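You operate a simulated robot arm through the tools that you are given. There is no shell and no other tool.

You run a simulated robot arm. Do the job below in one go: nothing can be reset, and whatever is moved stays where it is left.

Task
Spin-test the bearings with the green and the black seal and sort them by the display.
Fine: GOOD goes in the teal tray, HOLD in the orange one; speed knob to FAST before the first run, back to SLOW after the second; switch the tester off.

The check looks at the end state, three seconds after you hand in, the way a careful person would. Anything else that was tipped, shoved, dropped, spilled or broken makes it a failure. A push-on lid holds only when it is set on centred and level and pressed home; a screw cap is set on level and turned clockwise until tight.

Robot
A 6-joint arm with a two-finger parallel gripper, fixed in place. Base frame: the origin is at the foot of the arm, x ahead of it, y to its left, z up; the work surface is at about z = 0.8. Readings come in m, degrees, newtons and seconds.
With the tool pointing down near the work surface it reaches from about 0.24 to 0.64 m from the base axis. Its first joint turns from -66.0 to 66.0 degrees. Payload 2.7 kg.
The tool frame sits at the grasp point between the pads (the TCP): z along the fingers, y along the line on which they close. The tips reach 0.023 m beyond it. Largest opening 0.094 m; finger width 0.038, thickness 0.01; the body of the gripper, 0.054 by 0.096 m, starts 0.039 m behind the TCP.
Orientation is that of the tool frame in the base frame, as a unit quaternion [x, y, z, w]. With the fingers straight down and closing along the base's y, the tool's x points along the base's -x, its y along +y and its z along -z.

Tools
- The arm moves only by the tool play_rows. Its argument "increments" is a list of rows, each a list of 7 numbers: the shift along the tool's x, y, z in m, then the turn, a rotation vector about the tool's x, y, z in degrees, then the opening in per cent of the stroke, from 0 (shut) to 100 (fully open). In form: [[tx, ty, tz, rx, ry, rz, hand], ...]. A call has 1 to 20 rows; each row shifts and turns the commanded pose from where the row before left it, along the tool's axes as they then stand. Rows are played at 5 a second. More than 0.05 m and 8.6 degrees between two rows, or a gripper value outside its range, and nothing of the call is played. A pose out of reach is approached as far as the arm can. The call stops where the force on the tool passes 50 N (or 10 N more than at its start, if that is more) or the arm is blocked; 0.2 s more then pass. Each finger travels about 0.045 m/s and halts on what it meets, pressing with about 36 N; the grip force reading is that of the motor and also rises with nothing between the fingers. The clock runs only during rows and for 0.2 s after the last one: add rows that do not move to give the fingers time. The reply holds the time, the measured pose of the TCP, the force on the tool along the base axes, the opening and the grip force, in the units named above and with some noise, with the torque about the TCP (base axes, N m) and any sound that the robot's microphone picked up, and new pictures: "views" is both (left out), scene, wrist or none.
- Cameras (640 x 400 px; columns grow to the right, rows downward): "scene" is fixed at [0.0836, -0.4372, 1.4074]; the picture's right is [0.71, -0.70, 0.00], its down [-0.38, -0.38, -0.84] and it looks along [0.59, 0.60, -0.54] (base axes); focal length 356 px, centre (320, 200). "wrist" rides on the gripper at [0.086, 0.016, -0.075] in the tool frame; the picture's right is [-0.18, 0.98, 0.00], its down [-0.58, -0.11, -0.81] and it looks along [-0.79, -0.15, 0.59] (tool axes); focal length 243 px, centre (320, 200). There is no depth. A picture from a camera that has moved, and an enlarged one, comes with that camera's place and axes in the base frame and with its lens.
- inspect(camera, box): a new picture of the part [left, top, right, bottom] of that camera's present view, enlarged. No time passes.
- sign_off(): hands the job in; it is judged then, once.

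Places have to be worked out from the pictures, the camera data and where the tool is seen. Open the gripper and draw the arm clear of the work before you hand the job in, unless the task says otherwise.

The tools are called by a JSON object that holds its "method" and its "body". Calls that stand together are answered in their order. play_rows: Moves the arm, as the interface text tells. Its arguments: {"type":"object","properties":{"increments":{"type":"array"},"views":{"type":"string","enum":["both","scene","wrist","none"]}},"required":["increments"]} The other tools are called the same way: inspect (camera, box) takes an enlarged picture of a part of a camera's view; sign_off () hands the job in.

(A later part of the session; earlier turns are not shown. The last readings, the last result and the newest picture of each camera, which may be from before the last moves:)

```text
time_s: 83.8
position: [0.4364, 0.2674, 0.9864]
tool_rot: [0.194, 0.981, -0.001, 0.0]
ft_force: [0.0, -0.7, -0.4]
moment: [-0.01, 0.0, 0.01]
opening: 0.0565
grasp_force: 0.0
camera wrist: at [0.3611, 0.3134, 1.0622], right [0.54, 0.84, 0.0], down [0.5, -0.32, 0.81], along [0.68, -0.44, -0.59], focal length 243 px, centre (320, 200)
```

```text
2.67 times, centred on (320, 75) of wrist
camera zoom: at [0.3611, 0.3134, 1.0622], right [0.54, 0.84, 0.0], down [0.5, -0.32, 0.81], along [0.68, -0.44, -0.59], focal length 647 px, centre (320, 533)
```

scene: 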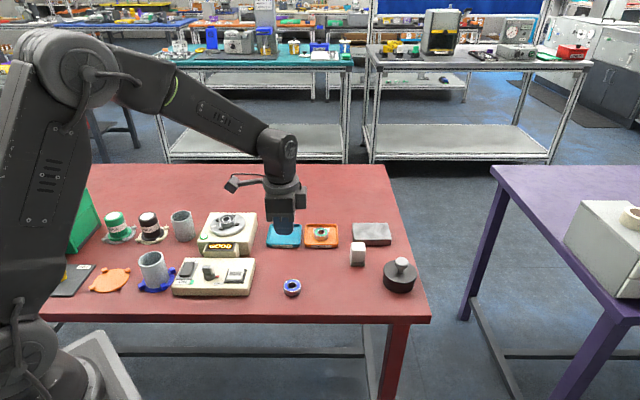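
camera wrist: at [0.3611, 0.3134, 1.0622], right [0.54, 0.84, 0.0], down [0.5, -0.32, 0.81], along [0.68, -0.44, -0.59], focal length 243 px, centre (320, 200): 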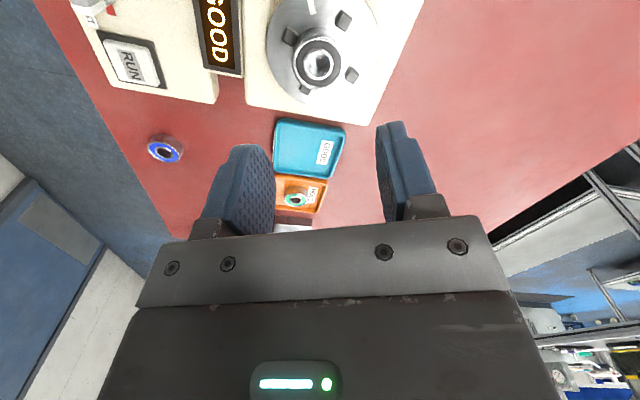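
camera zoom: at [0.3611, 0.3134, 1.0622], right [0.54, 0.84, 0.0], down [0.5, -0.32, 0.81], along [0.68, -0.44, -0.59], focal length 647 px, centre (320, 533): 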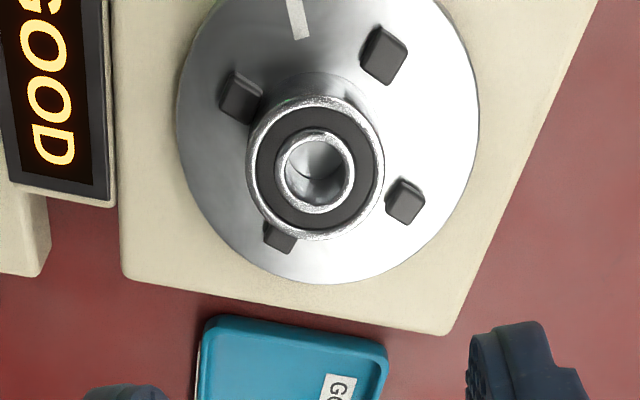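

The jaws need about 3° more; the bearing centre is ~1 mm off. I apply both corrections and descend to the same grip height as before.

{"method": "play_rows", "body": {"increments": [[0.001, -0.0012, 0.03, 0, 0, -3, 60], [0, 0, 0.03, 0, 0, 0, 60], [0, 0, 0.025, 0, 0, 0, 60], [0, 0, 0.01, 0, 0, 0, 60], [0, 0, 0.004, 0, 0, 0, 60], [0, 0, 0.002, 0, 0, 0, 60], [0, 0, 0.0013, 0, 0, 0, 60], [0, 0, 0, 0, 0, 0, 60]], "views": "wrist"}}

{"method": "inspect", "body": {"camera": "wrist", "box": [220, 60, 420, 210]}}

{"method": "inspect", "body": {"camera": "scene", "box": [205, 205, 259, 245]}}

```text
time_s: 85.6
position: [0.4352, 0.2669, 0.8843]
tool_rot: [0.17, 0.986, 0.0, 0.0]
ft_force: [0.8, 0.2, -0.3]
moment: [-0.01, 0.01, -0.02]
opening: 0.0563
grasp_force: 0.1
camera wrist: at [0.3581, 0.3095, 0.9592], right [0.5, 0.87, 0.0], down [0.51, -0.3, 0.81], along [0.7, -0.4, -0.59], focal length 243 px, centre (320, 200)
```

wrist: 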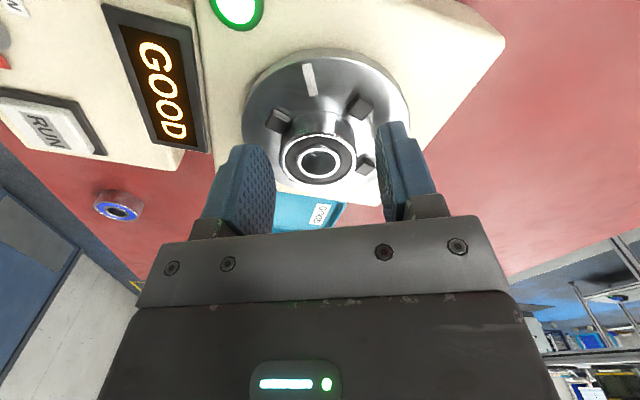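

```text
2.67 times, centred on (320, 135) of wrist
camera zoom: at [0.3581, 0.3095, 0.9592], right [0.5, 0.87, 0.0], down [0.51, -0.3, 0.81], along [0.7, -0.4, -0.59], focal length 647 px, centre (320, 373)
```

zoom: 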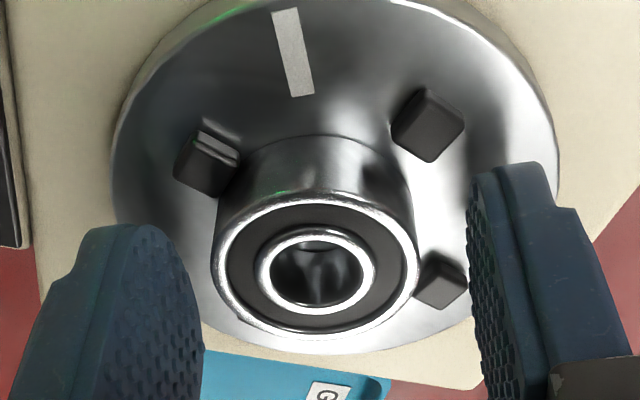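

```text
10.00 times, centred on (232, 225) of scene
camera zoom: at [0.0836, -0.4372, 1.4074], right [0.71, -0.7, 0.0], down [-0.38, -0.38, -0.84], along [0.59, 0.6, -0.54], focal length 3562 px, centre (1200, -50)
```

zoom: 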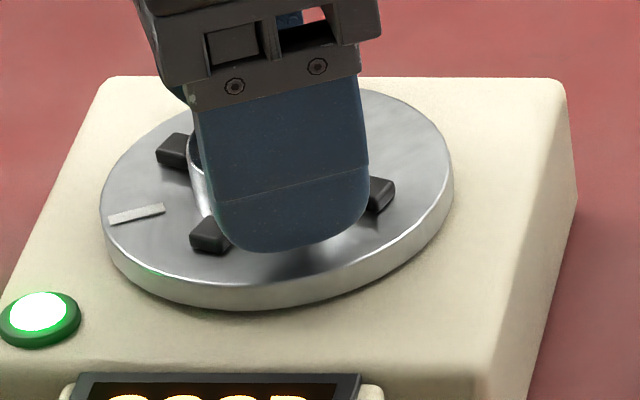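

The fingers straddle the bearing, tips clear of the jaws. I close and lift slowly.

{"method": "play_rows", "body": {"increments": [[0, -0.0006, 0.0005, 0, 0, 0, 60], [0, 0, 0, 0, 0, 0, 48], [0, 0, 0, 0, 0, 0, 35], [0, 0, 0, 0, 0, 0, 30], [0, 0, 0, 0, 0, 0, 30], [0, 0, 0, 0, 0, 0, 30]], "views": "none"}}

{"method": "play_rows", "body": {"increments": [[0, 0, -0.003, 0, 0, 0, 30], [0, 0, -0.004, 0, 0, 0, 30], [0, 0, -0.006, 0, 0, 0, 30], [0, 0, -0.01, 0, 0, 0, 30], [0, 0, 0, 0, 0, 0, 30]], "views": "both"}}

{"method": "inspect", "body": {"camera": "wrist", "box": [220, 60, 420, 210]}}

```text
time_s: 87.0
position: [0.4364, 0.2663, 0.8841]
tool_rot: [0.169, 0.986, 0.0, 0.001]
ft_force: [0.1, -0.5, 0.5]
moment: [0.04, 0.0, -0.01]
opening: 0.0386
grasp_force: 35.9
```

```text
time_s: 88.2
position: [0.4362, 0.2655, 0.9073]
tool_rot: [0.169, 0.986, 0.0, 0.0]
ft_force: [0.4, 0.7, -1.2]
moment: [-0.03, 0.01, 0.0]
opening: 0.0385
grasp_force: 36.1
camera wrist: at [0.3574, 0.3081, 0.9826], right [0.5, 0.87, 0.0], down [0.51, -0.3, 0.81], along [0.7, -0.4, -0.59], focal length 243 px, centre (320, 200)
```

scene: 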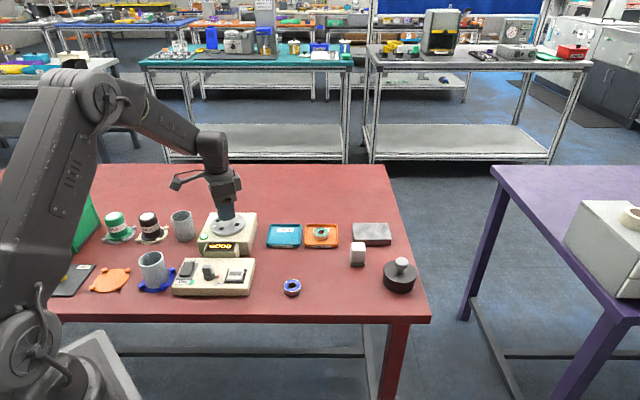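
wrist: 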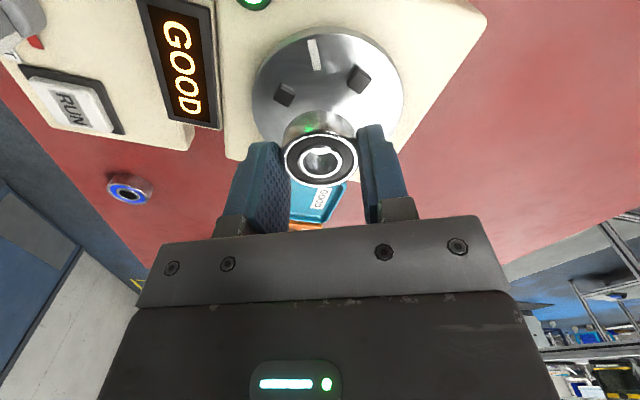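

```text
2.67 times, centred on (320, 135) of wrist
camera zoom: at [0.3574, 0.3081, 0.9826], right [0.5, 0.87, 0.0], down [0.51, -0.3, 0.81], along [0.7, -0.4, -0.59], focal length 647 px, centre (320, 373)
```

zoom: 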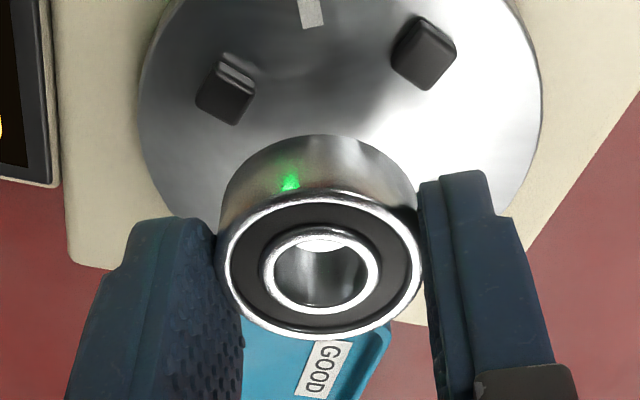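

The black bearing is held firmly. I raise it, turn back to the table axes and carry it over the teal GOOD tray near (0.545, 0.172).

{"method": "play_rows", "body": {"increments": [[0, 0, -0.02, 0, 0, 0, 30], [0, 0, -0.022, 0, 0, 0, 30], [0, 0, -0.02, 0, 0, 0, 30], [0, 0, 0, 0, 0, 8.4, 30], [0, 0, 0, 0, 0, 8.4, 30], [0, 0, 0, 0, 0, 8.4, 30], [-0.0358, 0.0024, 0, 0, 0, 0, 30], [-0.0358, 0.0024, 0, 0, 0, 0, 30], [-0.0358, 0.0024, 0, 0, 0, 0, 30], [-0.0358, 0.0024, 0, 0, 0, 0, 30], [0, 0, 0, 0, 0, 0, 30], [0, 0, 0, 0, 0, 0, 30]], "views": "both"}}

{"method": "inspect", "body": {"camera": "wrist", "box": [210, 0, 450, 180]}}

```text
time_s: 90.8
position: [0.5429, 0.1712, 0.9701]
tool_rot: [0.38, 0.925, 0.001, -0.001]
ft_force: [-0.1, -0.1, -1.6]
moment: [0.02, 0.03, 0.0]
opening: 0.0384
grasp_force: 35.8
camera wrist: at [0.4908, 0.243, 1.046], right [0.82, 0.57, 0.0], down [0.34, -0.49, 0.81], along [0.46, -0.66, -0.59], focal length 243 px, centre (320, 200)
```

scene: 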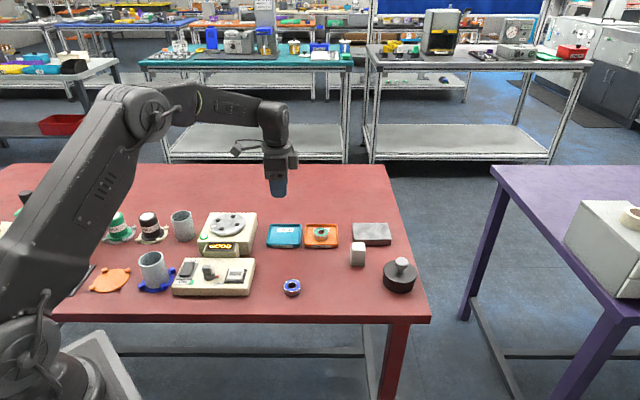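
wrist: 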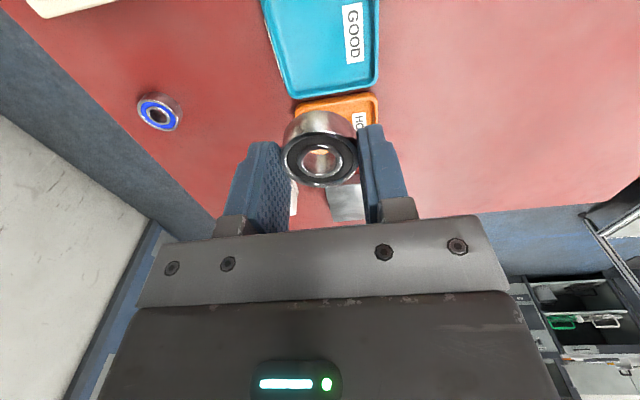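

```text
2.22 times, centred on (330, 90) of wrist
camera zoom: at [0.4908, 0.243, 1.046], right [0.82, 0.57, 0.0], down [0.34, -0.49, 0.81], along [0.46, -0.66, -0.59], focal length 539 px, centre (298, 444)
```

zoom: 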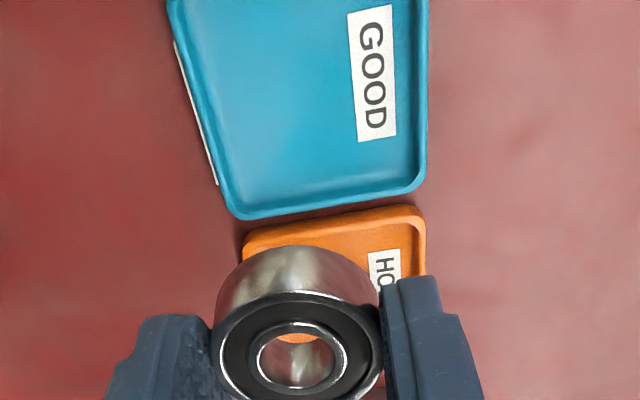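

The teal tray's centre is about 4 mm further in tool y and 2–3 mm in x. I shift and lower as with the first tray.

{"method": "play_rows", "body": {"increments": [[-0.002, 0.004, 0.03, 0, 0, 0, 30], [0, 0, 0.035, 0, 0, 0, 30], [0, 0, 0.03, 0, 0, 0, 30], [0, 0, 0.02, 0, 0, 0, 30], [0, 0, 0.012, 0, 0, 0, 30], [0, 0, 0.006, 0, 0, 0, 30], [0, 0, 0.001, 0, 0, 0, 30], [0, 0, 0, 0, 0, 0, 30]], "views": "both"}}

{"method": "inspect", "body": {"camera": "wrist", "box": [210, 40, 430, 210]}}

{"method": "inspect", "body": {"camera": "scene", "box": [255, 205, 345, 260]}}

```text
time_s: 92.6
position: [0.5485, 0.1733, 0.8363]
tool_rot: [0.381, 0.924, 0.001, 0.001]
ft_force: [0.0, 0.1, -1.6]
moment: [0.0, -0.03, -0.02]
opening: 0.0387
grasp_force: 36.0
camera wrist: at [0.4964, 0.2446, 0.9104], right [0.82, 0.57, 0.0], down [0.34, -0.49, 0.81], along [0.46, -0.66, -0.59], focal length 243 px, centre (320, 200)
```

scene: 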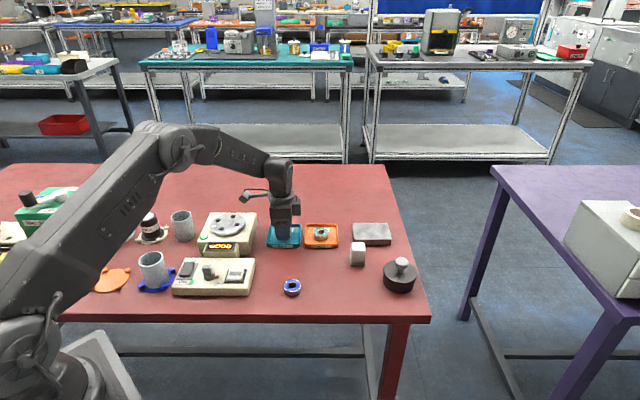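
wrist: 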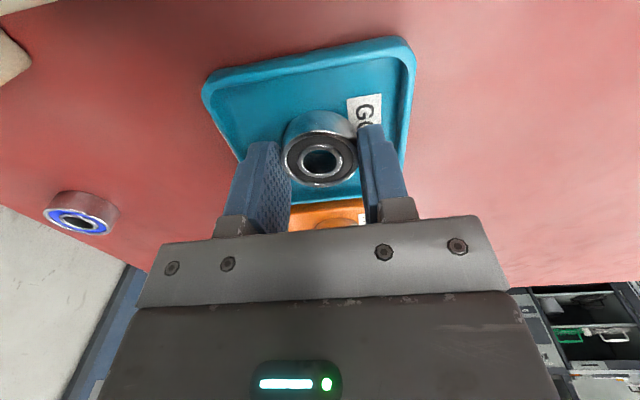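

```text
2.35 times, centred on (320, 125) of wrist
camera zoom: at [0.4964, 0.2446, 0.9104], right [0.82, 0.57, 0.0], down [0.34, -0.49, 0.81], along [0.46, -0.66, -0.59], focal length 571 px, centre (320, 376)
```

zoom: 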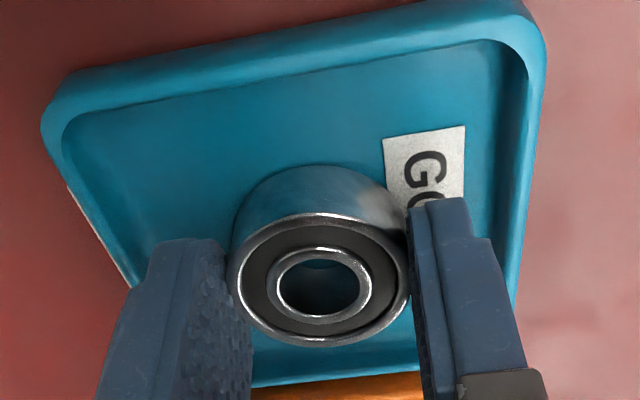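

```text
7.11 times, centred on (300, 232) of scene
camera zoom: at [0.0837, -0.4372, 1.4074], right [0.71, -0.7, 0.0], down [-0.38, -0.38, -0.84], along [0.59, 0.6, -0.54], focal length 2533 px, centre (462, -31)
```

zoom: 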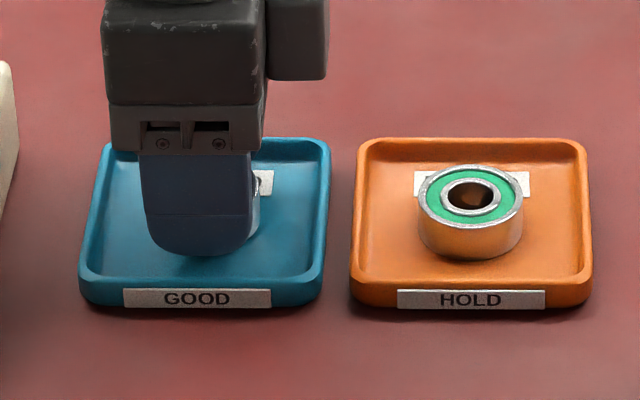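

The bearing hangs inside the teal tray near its centre. I feel down to the floor in 0.5 mm steps.

{"method": "play_rows", "body": {"increments": [[0, 0, 0.0005, 0, 0, 0, 30], [0, 0, 0.0005, 0, 0, 0, 30], [0, 0, 0.0005, 0, 0, 0, 30], [0, 0, 0.0005, 0, 0, 0, 30], [0, 0, 0, 0, 0, 0, 30]], "views": "none"}}

{"method": "play_rows", "body": {"increments": [[0, 0, 0.0005, 0, 0, 0, 30], [0, 0, 0, 0, 0, 0, 30]], "views": "none"}}

```text
time_s: 93.8
position: [0.5491, 0.1747, 0.8337]
tool_rot: [0.38, 0.925, 0.0, 0.002]
ft_force: [0.5, -1.5, 3.1]
moment: [-0.09, 0.04, 0.0]
opening: 0.0385
grasp_force: 36.0
```

```text
time_s: 94.4
position: [0.5477, 0.1729, 0.8333]
tool_rot: [0.381, 0.925, 0.0, 0.001]
ft_force: [-4.3, -2.4, 13.6]
moment: [-0.13, 0.2, -0.03]
opening: 0.0385
grasp_force: 35.7
```

The bearing touches the tray floor (13.6 N). I open slightly and rise.

{"method": "play_rows", "body": {"increments": [[0, 0, -0.0005, 0, 0, 0, 42], [0, 0, 0, 0, 0, 0, 48], [0, 0, 0, 0, 0, 0, 48], [0, 0, -0.01, 0, 0, 0, 48], [0, 0, -0.025, 0, 0, 0, 48], [0, 0, -0.04, 0, 0, 0, 48], [0, 0, -0.04, 0, 0, 0, 45], [0, 0, -0.03, 0, 0, 0, 40], [0, 0, 0, 0, 0, 0, 40]], "views": "both"}}

{"method": "inspect", "body": {"camera": "scene", "box": [170, 205, 350, 305]}}

```text
time_s: 96.4
position: [0.5488, 0.1736, 0.9805]
tool_rot: [0.38, 0.925, 0.001, 0.001]
ft_force: [-0.2, -0.3, 0.0]
moment: [0.0, -0.01, 0.02]
opening: 0.0377
grasp_force: 0.1
camera wrist: at [0.4969, 0.2441, 1.0553], right [0.82, 0.57, 0.0], down [0.34, -0.49, 0.81], along [0.46, -0.66, -0.59], focal length 243 px, centre (320, 200)
```

scene: 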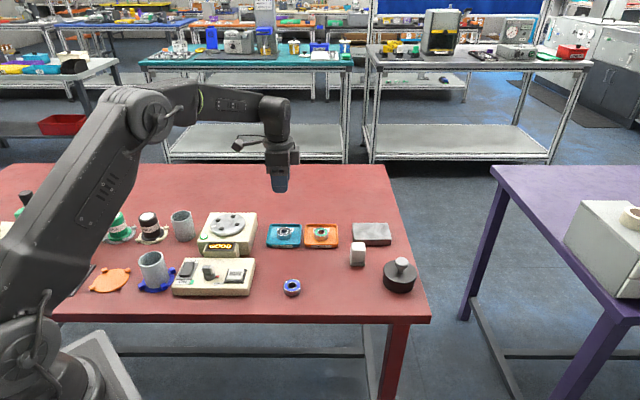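
wrist: 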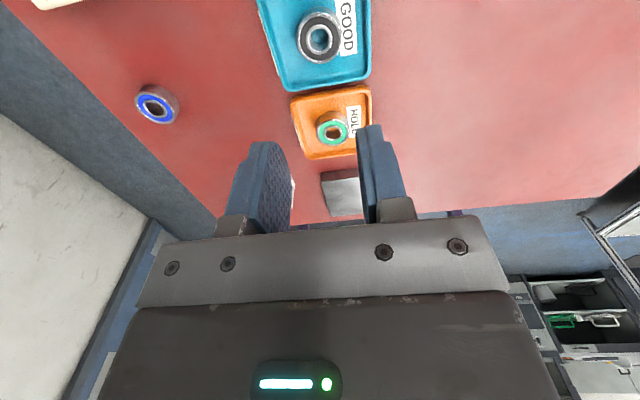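

```text
3.56 times, centred on (260, 255) of scene
camera zoom: at [0.0836, -0.4372, 1.4074], right [0.71, -0.7, 0.0], down [-0.38, -0.38, -0.84], along [0.59, 0.6, -0.54], focal length 1266 px, centre (533, 4)
```

zoom: 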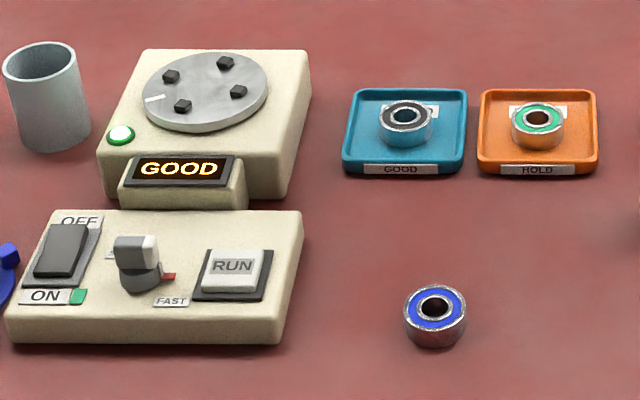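

Black is in GOOD (teal), green in HOLD (orange). Now I go back over the knob, opening to about 40 %, to turn it to SLOW.

{"method": "play_rows", "body": {"increments": [[0.025, -0.0294, 0, 0, 0, 0, 42], [0.025, -0.0294, 0, 0, 0, 0, 42], [0.025, -0.0294, 0, 0, 0, 0, 42], [0.025, -0.0294, 0, 0, 0, 0, 42], [0.025, -0.0294, 0, 0, 0, 0, 42], [0.025, -0.0294, 0, 0, 0, 0, 42], [0, 0, 0.025, 0, 0, 0, 42], [0, 0, 0.025, 0, 0, 0, 42], [0, 0, 0, 0, 0, 0, 42]], "views": "both"}}

{"method": "inspect", "body": {"camera": "wrist", "box": [240, 20, 400, 130]}}

```text
time_s: 98.4
position: [0.3157, 0.1536, 0.9278]
tool_rot: [0.38, 0.925, 0.001, 0.001]
ft_force: [0.1, -0.2, -0.2]
moment: [-0.03, 0.01, 0.03]
opening: 0.0396
grasp_force: 0.1
camera wrist: at [0.2649, 0.2253, 1.0026], right [0.82, 0.57, 0.0], down [0.34, -0.49, 0.81], along [0.46, -0.66, -0.59], focal length 243 px, centre (320, 200)
```

scene: 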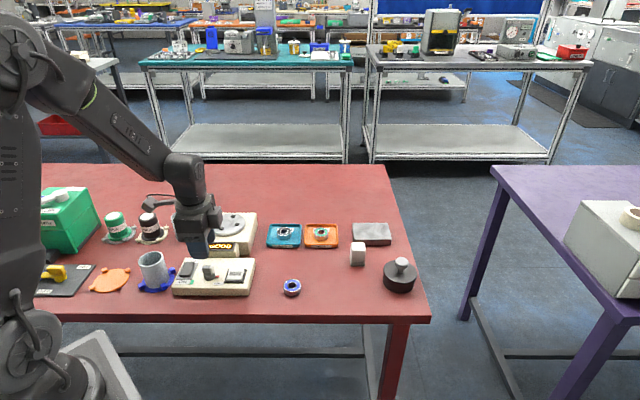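
wrist: 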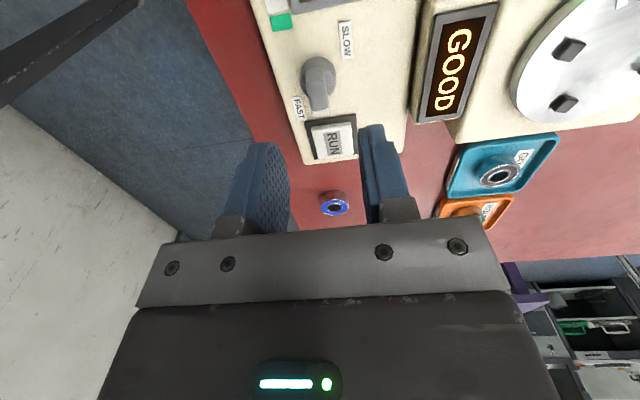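

```text
3.64 times, centred on (320, 75) of wrist
camera zoom: at [0.2649, 0.2253, 1.0026], right [0.82, 0.57, 0.0], down [0.34, -0.49, 0.81], along [0.46, -0.66, -0.59], focal length 882 px, centre (320, 654)
```

zoom: 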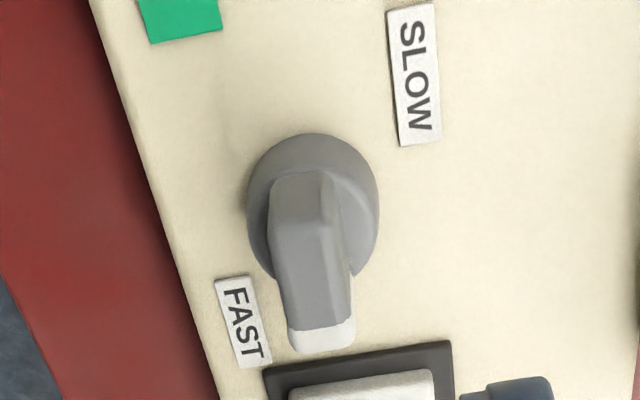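

The knob's disc centre reads about (-1.5, -2.5) mm from the tool axis. I shift, descend to the earlier knob height (z ≈ 0.869) and close on the wing.

{"method": "play_rows", "body": {"increments": [[-0.0015, -0.0025, 0.025, 0, 0, 0, 42], [0, 0, 0.025, 0, 0, 0, 42], [0, 0, 0.01, 0, 0, 0, 42], [0, 0, 0, 0, 0, 0, 20], [0, 0, 0, 0, 0, 0, 5], [0, 0, 0, 0, 0, 0, 5], [0, 0, 0, 0, 0, 0, 5]], "views": "both"}}

{"method": "inspect", "body": {"camera": "scene", "box": [170, 240, 258, 298]}}

```text
time_s: 100.0
position: [0.3177, 0.1511, 0.8686]
tool_rot: [0.381, 0.925, 0.001, 0.001]
ft_force: [10.1, 10.5, -9.6]
moment: [-0.12, -0.22, -0.06]
opening: 0.0118
grasp_force: 44.8
camera wrist: at [0.266, 0.2221, 0.944], right [0.82, 0.57, 0.0], down [0.33, -0.49, 0.81], along [0.46, -0.66, -0.59], focal length 243 px, centre (320, 200)
```

scene: 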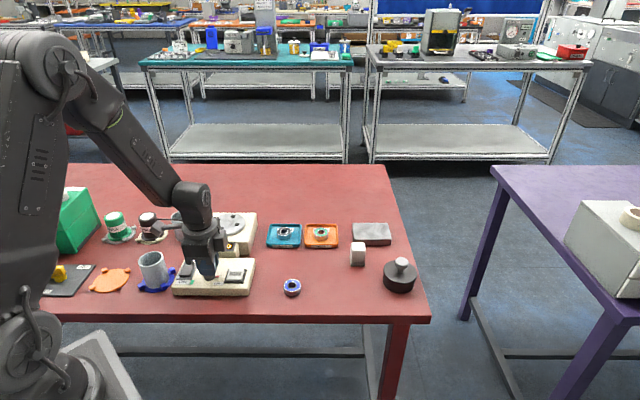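
wrist: 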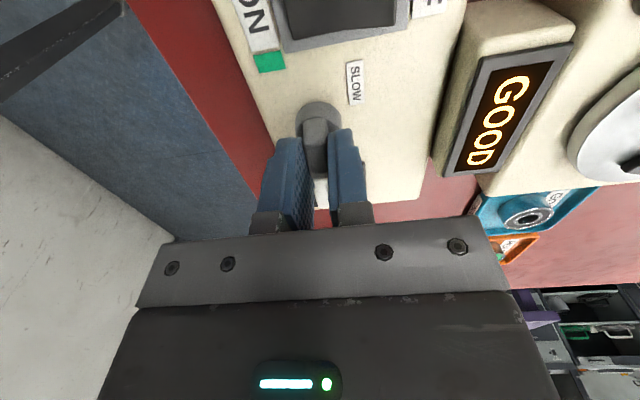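

```text
6.90 times, centred on (214, 269) of scene
camera zoom: at [0.084, -0.4369, 1.4075], right [0.71, -0.7, 0.0], down [-0.38, -0.38, -0.84], along [0.59, 0.6, -0.54], focal length 2456 px, centre (1051, -276)
```

zoom: 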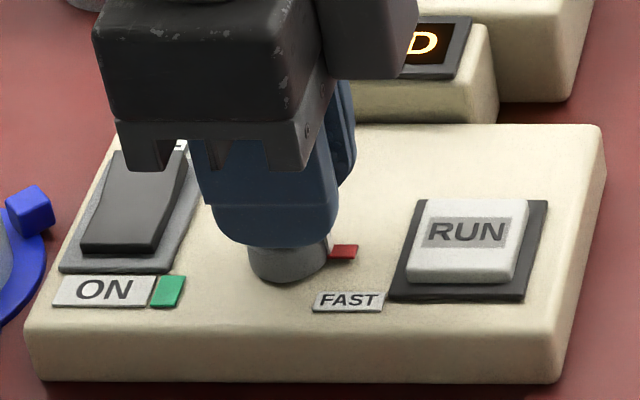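

The wing is gripped (0.0118 m) with only 15 N side force. I ease 0.7 mm and start turning counter-clockwise back toward SLOW.

{"method": "play_rows", "body": {"increments": [[0, 0.0007, 0, 0, 0, 0, 5], [0, 0, 0, 0, 0, -6, 5], [0, 0, 0, 0, 0, -6, 5], [0, 0, 0, 0, 0, -6, 5], [0, 0, 0, 0, 0, -6, 5], [0, 0, 0, 0, 0, -6, 5], [0, 0, 0, 0, 0, 0, 5]], "views": "none"}}

```text
time_s: 101.6
position: [0.3176, 0.1529, 0.8683]
tool_rot: [0.126, 0.992, 0.001, 0.002]
ft_force: [7.7, 16.8, 13.0]
moment: [0.29, 0.81, -0.11]
opening: 0.0116
grasp_force: 45.1
```

The knob follows; forces are modest. I ease slightly along the force and keep turning.

{"method": "play_rows", "body": {"increments": [[0, 0.0008, 0, 0, 0, 0, 5], [0, 0, 0, 0, 0, -6, 5], [0, 0, 0, 0, 0, -6, 5], [0, 0, 0, 0, 0, -6, 5], [0, 0, 0, 0, 0, -6, 5], [0, 0, 0, 0, 0, -6, 5], [0, 0, 0, 0, 0, 0, 5]], "views": "none"}}

```text
time_s: 103.2
position: [0.3194, 0.1556, 0.868]
tool_rot: [-0.134, 0.991, 0.002, 0.002]
ft_force: [-0.6, 38.2, 2.4]
moment: [0.42, 0.58, -0.13]
opening: 0.0118
grasp_force: 45.0
```

Side force has grown to 38 N in +y, so I shift 1.2 mm that way and continue turning in smaller batches.

{"method": "play_rows", "body": {"increments": [[-0.0003, 0.0012, 0, 0, 0, 0, 5], [0, 0, 0, 0, 0, 0, 5], [0, 0, 0, 0, 0, -6, 5], [0, 0, 0, 0, 0, -6, 5], [0, 0, 0, 0, 0, 0, 5]], "views": "none"}}

```text
time_s: 104.4
position: [0.3174, 0.1554, 0.8693]
tool_rot: [-0.237, 0.971, 0.001, 0.002]
ft_force: [0.1, 37.5, 4.8]
moment: [0.28, 0.68, -0.15]
opening: 0.0118
grasp_force: 44.8
```

Force is still 37 N in +y; another small shift and 12° more.

{"method": "play_rows", "body": {"increments": [[-0.0006, 0.0011, 0, 0, 0, 0, 5], [0, 0, 0, 0, 0, 0, 5], [0, 0, 0, 0, 0, -6, 5], [0, 0, 0, 0, 0, -6, 5], [0, 0, 0, 0, 0, 0, 5]], "views": "none"}}

```text
time_s: 105.6
position: [0.3174, 0.1571, 0.8689]
tool_rot: [-0.338, 0.941, 0.0, 0.002]
ft_force: [-13.1, 36.0, 21.1]
moment: [1.3, -0.44, -0.12]
opening: 0.0118
grasp_force: 45.0
```

Nearly there (yaw 39.5°). I ease again and turn the last few degrees, looking for the stop.

{"method": "play_rows", "body": {"increments": [[-0.0003, 0.0011, 0, 0, 0, 0, 5], [0, 0, 0, 0, 0, 0, 5], [0, 0, 0, 0, 0, -4, 5], [0, 0, 0, 0, 0, 0, 5]], "views": "none"}}

{"method": "play_rows", "body": {"increments": [[0, 0, 0, 0, 0, -3, 5], [0, 0, 0, 0, 0, 0, 5]], "views": "none"}}

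{"method": "play_rows", "body": {"increments": [[0, 0, 0, 0, 0, -3, 5], [0, 0, 0, 0, 0, 0, 5]], "views": "both"}}

{"method": "inspect", "body": {"camera": "scene", "box": [170, 240, 258, 298]}}

```text
time_s: 106.6
position: [0.3189, 0.1565, 0.8694]
tool_rot: [-0.37, 0.929, 0.001, 0.003]
ft_force: [-6.4, 26.1, 22.3]
moment: [0.91, -0.21, -0.07]
opening: 0.0119
grasp_force: 45.1
```

```text
time_s: 107.2
position: [0.3187, 0.1571, 0.8687]
tool_rot: [-0.392, 0.92, 0.0, 0.002]
ft_force: [-9.0, 29.8, 19.8]
moment: [1.11, -0.3, -1.11]
opening: 0.0116
grasp_force: 45.1
```

```text
time_s: 107.8
position: [0.3162, 0.1571, 0.8685]
tool_rot: [-0.416, 0.909, 0.0, 0.002]
ft_force: [-9.5, 33.3, 20.0]
moment: [0.39, 0.34, -1.36]
opening: 0.013
grasp_force: 44.6
camera wrist: at [0.2472, 0.1002, 0.9435], right [-0.63, 0.78, 0.0], down [0.46, 0.37, 0.81], along [0.63, 0.51, -0.59], focal length 243 px, centre (320, 200)
```

scene: 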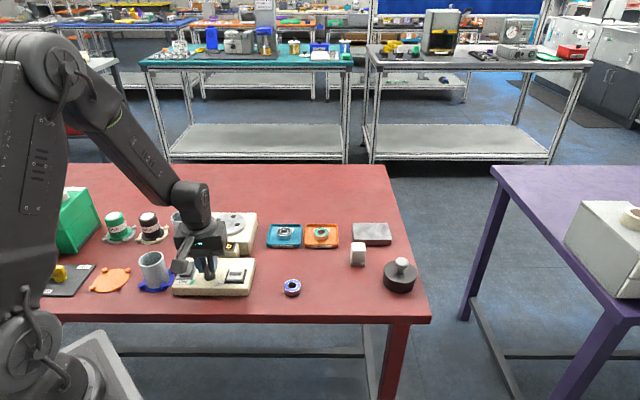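
wrist: 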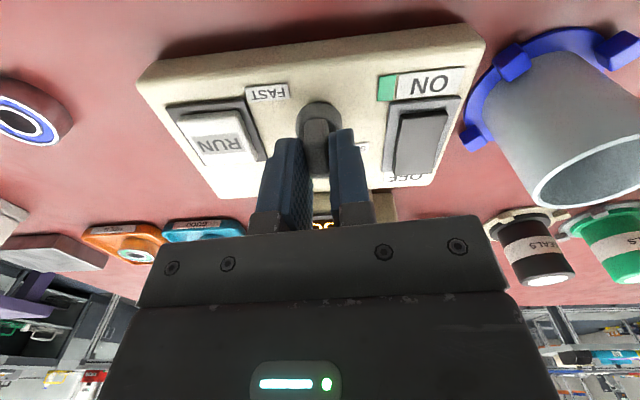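

```text
6.90 times, centred on (214, 269) of scene
camera zoom: at [0.0832, -0.4365, 1.4077], right [0.71, -0.7, 0.0], down [-0.38, -0.38, -0.84], along [0.59, 0.6, -0.54], focal length 2456 px, centre (1051, -276)
```

zoom: 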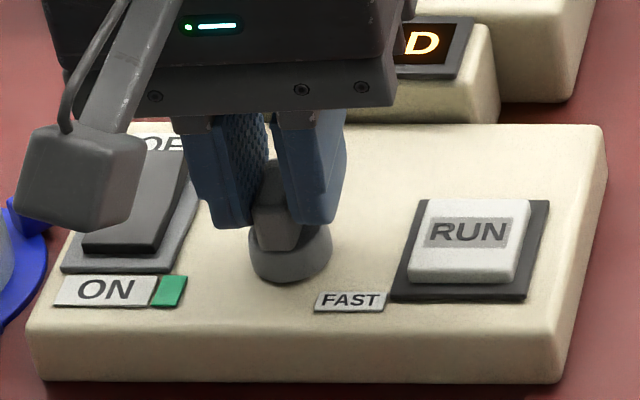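

The stop is reached (torque -1.36 N m), so the knob is back at its SLOW end. I turn back 4.5° to unload, open and rise.

{"method": "play_rows", "body": {"increments": [[0, 0, 0, 0, 0, 4.5, 5], [0, 0, 0, 0, 0, 0, 5], [0, 0, 0, 0, 0, 0, 35], [0, 0, 0, 0, 0, 0, 35], [0, 0, 0, 0, 0, 0, 35], [0, 0, -0.03, 0, 0, 0, 35], [0, 0, -0.04, 0, 0, 0, 35], [0, 0, -0.03, 0, 0, 0, 20], [0, 0, 0, 0, 0, 0, 0], [0, 0, 0, 0, 0, 0, 0]], "views": "both"}}

{"method": "inspect", "body": {"camera": "scene", "box": [170, 240, 258, 298]}}

{"method": "inspect", "body": {"camera": "wrist", "box": [230, 0, 450, 150]}}

```text
time_s: 110.0
position: [0.3176, 0.1555, 0.9677]
tool_rot: [-0.381, 0.925, 0.0, 0.001]
ft_force: [-0.2, -0.1, 0.5]
moment: [-0.01, 0.02, 0.0]
opening: 0.0
grasp_force: 35.9
camera wrist: at [0.2436, 0.1047, 1.0427], right [-0.56, 0.83, 0.0], down [0.49, 0.33, 0.81], along [0.67, 0.45, -0.59], focal length 243 px, centre (320, 200)
```

scene: 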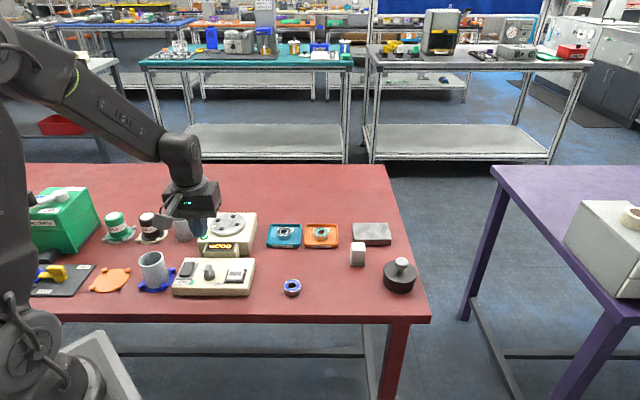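
wrist: 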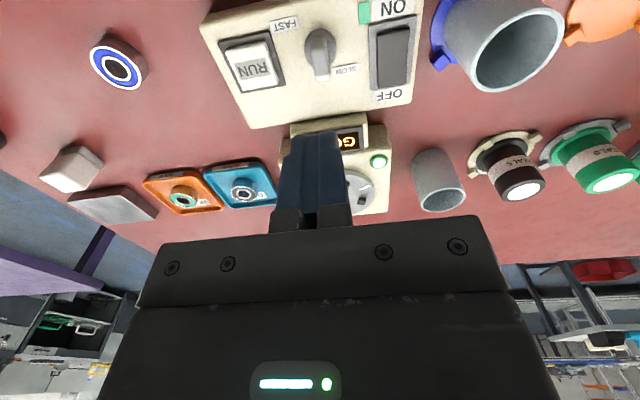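

```text
6.90 times, centred on (214, 269) of scene
camera zoom: at [0.0836, -0.4372, 1.4074], right [0.71, -0.7, 0.0], down [-0.38, -0.38, -0.84], along [0.59, 0.6, -0.54], focal length 2456 px, centre (1051, -276)
```

zoom: 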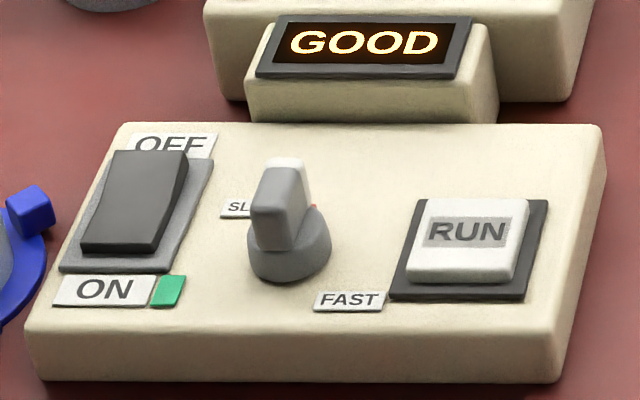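

```text
2.67 times, centred on (340, 75) of wrist
camera zoom: at [0.2436, 0.1047, 1.0427], right [-0.56, 0.83, 0.0], down [0.49, 0.33, 0.81], along [0.67, 0.45, -0.59], focal length 647 px, centre (267, 533)
```

zoom: 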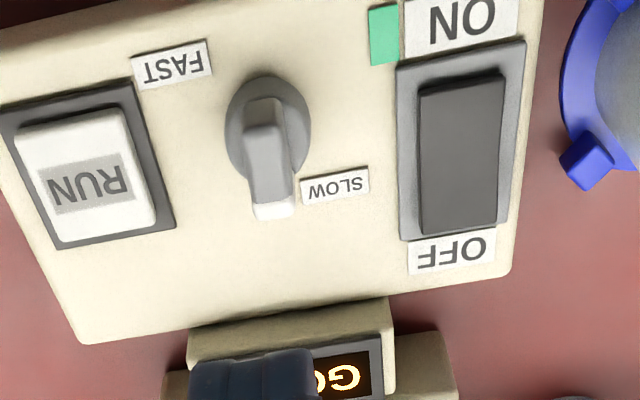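

The knob is exactly back at SLOW. Now the power rocker: I zoom in to see which end is up.

{"method": "inspect", "body": {"camera": "scene", "box": [174, 256, 206, 288]}}

{"method": "inspect", "body": {"camera": "wrist", "box": [355, 0, 435, 105]}}

```text
12.50 times, centred on (190, 272) of scene
camera zoom: at [0.0836, -0.4372, 1.4074], right [0.71, -0.7, 0.0], down [-0.38, -0.38, -0.84], along [0.59, 0.6, -0.54], focal length 4452 px, centre (1945, -700)
```

zoom: 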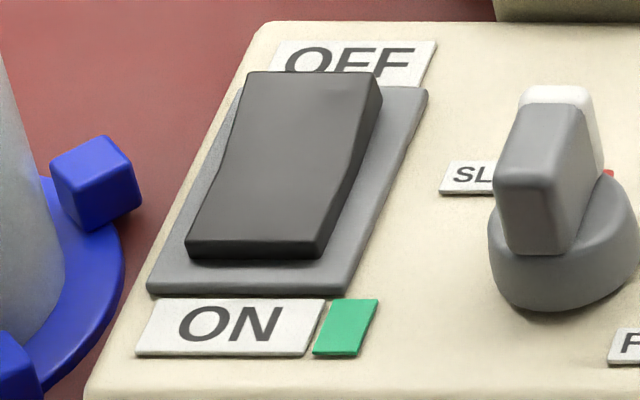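

```text
3.81 times, centred on (395, 52) of wrist
camera zoom: at [0.2436, 0.1047, 1.0427], right [-0.56, 0.83, 0.0], down [0.49, 0.33, 0.81], along [0.67, 0.45, -0.59], focal length 924 px, centre (34, 762)
```

zoom: 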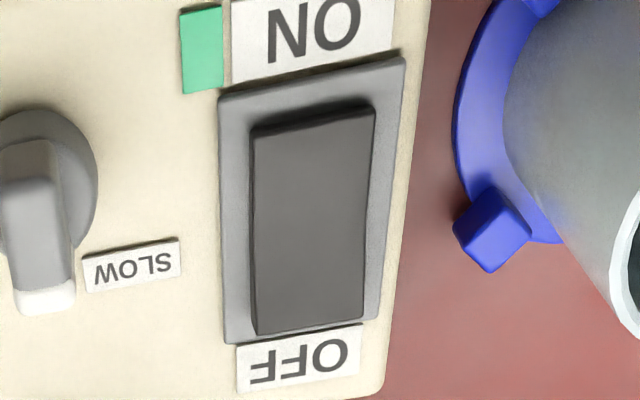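

The OFF (far) end of the rocker is raised, so pressing that end switches it off. The press point is about (0.2955, 0.213). I turn the tool by -90° (so the narrow side of the closed fingers lies along the rocker) and move above it.

{"method": "play_rows", "body": {"increments": [[0, 0, 0, 0, 0, 8.2, 0], [0, 0, 0, 0, 0, 8.2, 0], [0, 0, 0, 0, 0, 8.2, 0], [0, 0, 0, 0, 0, 8.2, 0], [0, 0, 0, 0, 0, 8.2, 0], [0, 0, 0, 0, 0, 8.2, 0], [0, 0, 0, 0, 0, 8.2, 0], [0, 0, 0, 0, 0, 8.2, 0], [0, 0, 0, 0, 0, 8.2, 0], [0, 0, 0, 0, 0, 8.2, 0], [0, 0, 0, 0, 0, 8, 0], [0.0283, 0.0125, 0, 0, 0, 0, 0], [0.0283, 0.0125, 0, 0, 0, 0, 0], [0, 0, 0, 0, 0, 0, 0]], "views": "both"}}

{"method": "inspect", "body": {"camera": "wrist", "box": [220, 0, 420, 150]}}

{"method": "inspect", "body": {"camera": "scene", "box": [130, 200, 260, 300]}}

```text
time_s: 113.0
position: [0.2952, 0.2144, 0.9681]
tool_rot: [0.384, 0.923, 0.0, 0.0]
ft_force: [-0.1, 0.2, 0.4]
moment: [0.01, 0.03, 0.01]
opening: 0.0
grasp_force: 36.3
camera wrist: at [0.2435, 0.2863, 1.0428], right [0.83, 0.56, 0.0], down [0.33, -0.49, 0.81], along [0.45, -0.67, -0.59], focal length 243 px, centre (320, 200)
```

scene: 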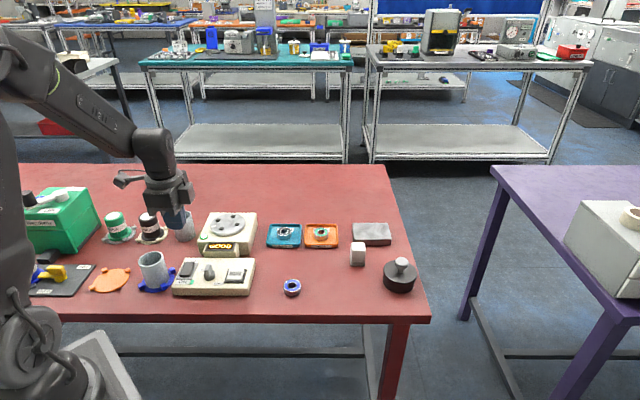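
wrist: 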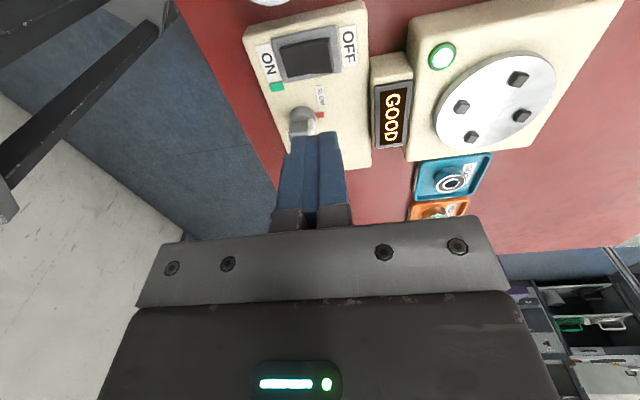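

```text
2.67 times, centred on (320, 75) of wrist
camera zoom: at [0.2435, 0.2863, 1.0428], right [0.83, 0.56, 0.0], down [0.33, -0.49, 0.81], along [0.45, -0.67, -0.59], focal length 647 px, centre (320, 533)
```

zoom: 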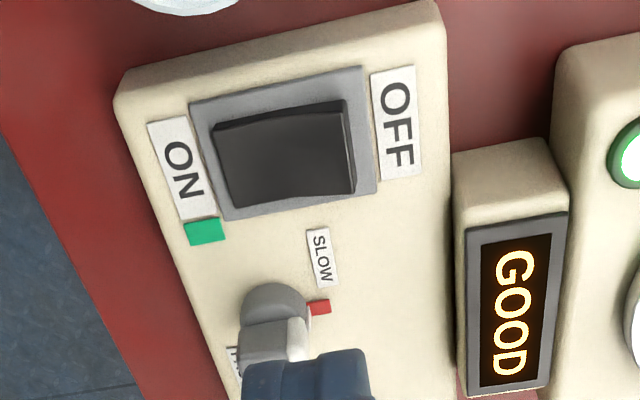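

```text
4.00 times, centred on (195, 250) of scene
camera zoom: at [0.0836, -0.4372, 1.4074], right [0.71, -0.7, 0.0], down [-0.38, -0.38, -0.84], along [0.59, 0.6, -0.54], focal length 1425 px, centre (820, 0)
```

zoom: 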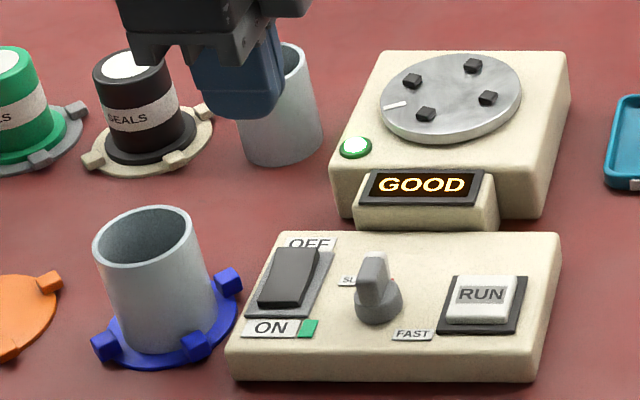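

The fingertips point at the OFF half of the rocker. I shift 2 mm further toward OFF, come down to just above it, and press in 1 mm steps.

{"method": "play_rows", "body": {"increments": [[0, 0.002, 0.035, 0, 0, 0, 0], [0, 0, 0.035, 0, 0, 0, 0], [0, 0, 0.026, 0, 0, 0, 0], [0, 0, 0.001, 0, 0, 0, 0], [0, 0, 0.001, 0, 0, 0, 0], [0, 0, 0.001, 0, 0, 0, 0], [0, 0, 0.001, 0, 0, 0, 0], [0, 0, 0, 0, 0, 0, 0]], "views": "wrist"}}

{"method": "inspect", "body": {"camera": "scene", "box": [130, 200, 260, 300]}}

```text
time_s: 114.8
position: [0.2961, 0.2157, 0.8688]
tool_rot: [0.384, 0.923, 0.0, 0.001]
ft_force: [0.0, 0.6, -0.5]
moment: [-0.01, 0.01, 0.01]
opening: 0.0002
grasp_force: 35.9
camera wrist: at [0.2448, 0.2862, 0.9439], right [0.83, 0.56, 0.0], down [0.33, -0.49, 0.81], along [0.45, -0.67, -0.59], focal length 243 px, centre (320, 200)
```

wrist: 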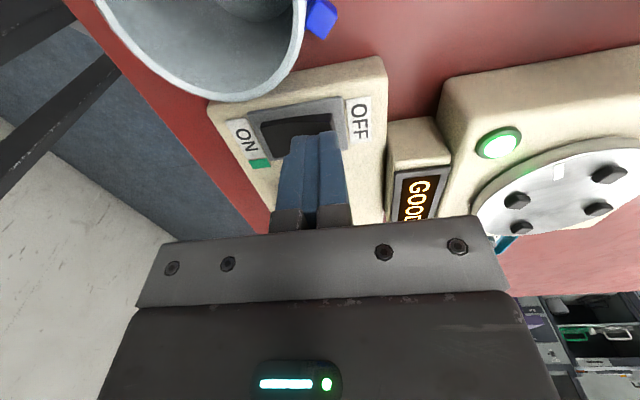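

```text
4.00 times, centred on (195, 250) of scene
camera zoom: at [0.0836, -0.4372, 1.4074], right [0.71, -0.7, 0.0], down [-0.38, -0.38, -0.84], along [0.59, 0.6, -0.54], focal length 1425 px, centre (820, 0)
```

zoom: 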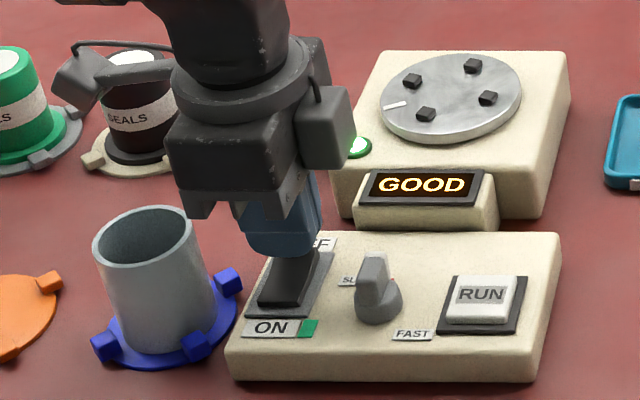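

No contact yet and the arm is clear of the cup. I keep pressing down in 1 mm steps.

{"method": "play_rows", "body": {"increments": [[0, 0, 0.001, 0, 0, 0, 0], [0, 0, 0.001, 0, 0, 0, 0], [0, 0, 0.001, 0, 0, 0, 0], [0, 0, 0.001, 0, 0, 0, 0], [0, 0, 0, 0, 0, 0, 0]], "views": "none"}}

{"method": "play_rows", "body": {"increments": [[0, 0, 0.001, 0, 0, 0, 0], [0, 0, 0.001, 0, 0, 0, 0], [0, 0, 0.001, 0, 0, 0, 0], [0, 0, 0, 0, 0, 0, 0]], "views": "wrist"}}

{"method": "inspect", "body": {"camera": "scene", "box": [130, 200, 260, 300]}}

```text
time_s: 116.0
position: [0.2955, 0.2164, 0.8629]
tool_rot: [0.384, 0.923, 0.001, 0.001]
ft_force: [0.4, 0.3, -0.8]
moment: [0.06, 0.01, 0.01]
opening: 0.0001
grasp_force: 36.4
```

```text
time_s: 117.0
position: [0.2981, 0.2148, 0.8613]
tool_rot: [0.384, 0.923, 0.001, 0.001]
ft_force: [0.7, 0.9, 1.6]
moment: [0.06, -0.03, 0.01]
opening: 0.0
grasp_force: 35.3
camera wrist: at [0.2453, 0.2861, 0.9359], right [0.83, 0.56, 0.0], down [0.33, -0.49, 0.81], along [0.45, -0.67, -0.59], focal length 243 px, centre (320, 200)
```

wrist: 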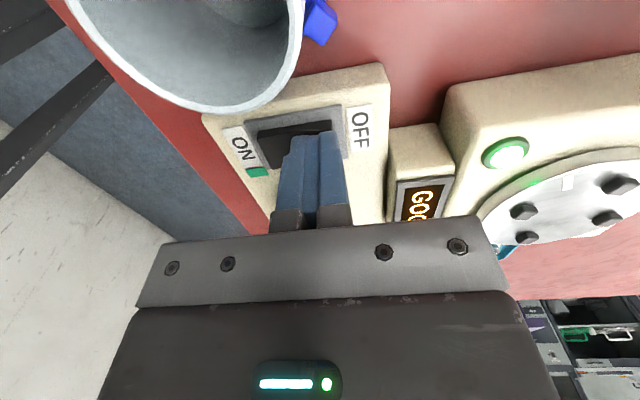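

```text
4.00 times, centred on (195, 250) of scene
camera zoom: at [0.0836, -0.4372, 1.4074], right [0.71, -0.7, 0.0], down [-0.38, -0.38, -0.84], along [0.59, 0.6, -0.54], focal length 1425 px, centre (820, 0)
```

zoom: 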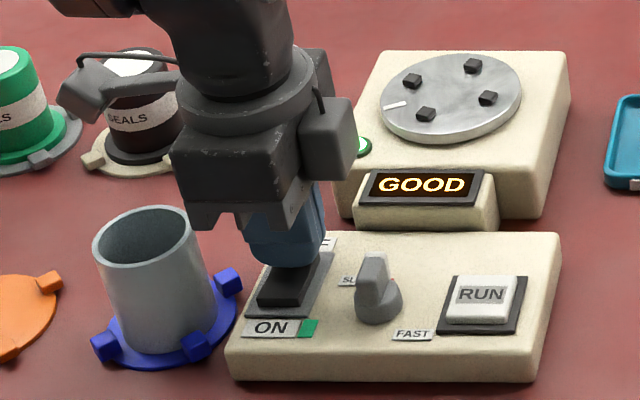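

First contact (≈2 N). I continue the press.

{"method": "play_rows", "body": {"increments": [[0, 0, 0.001, 0, 0, 0, 0], [0, 0, 0.001, 0, 0, 0, 0], [0, 0, 0.001, 0, 0, 0, 0], [0, 0, 0, 0, 0, 0, 0]], "views": "none"}}

{"method": "inspect", "body": {"camera": "scene", "box": [130, 200, 260, 300]}}

```text
time_s: 118.0
position: [0.2955, 0.215, 0.8592]
tool_rot: [0.384, 0.923, 0.001, 0.001]
ft_force: [-7.4, -7.5, 43.0]
moment: [-0.42, 0.46, -0.03]
opening: 0.0
grasp_force: 36.0
heard: click
```

```text
4.00 times, centred on (195, 250) of scene
camera zoom: at [0.083, -0.4376, 1.4073], right [0.71, -0.7, 0.0], down [-0.38, -0.38, -0.84], along [0.59, 0.6, -0.54], focal length 1425 px, centre (820, 0)
```

zoom: 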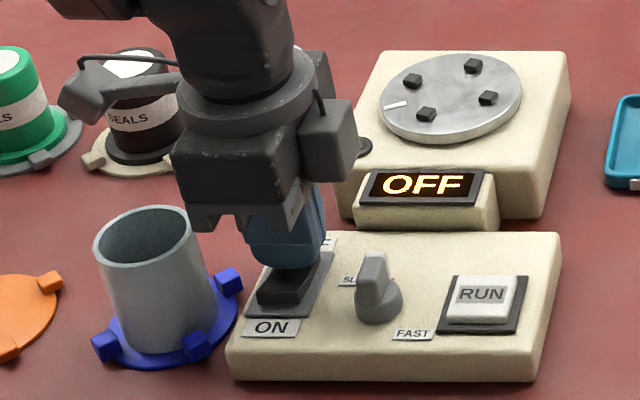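

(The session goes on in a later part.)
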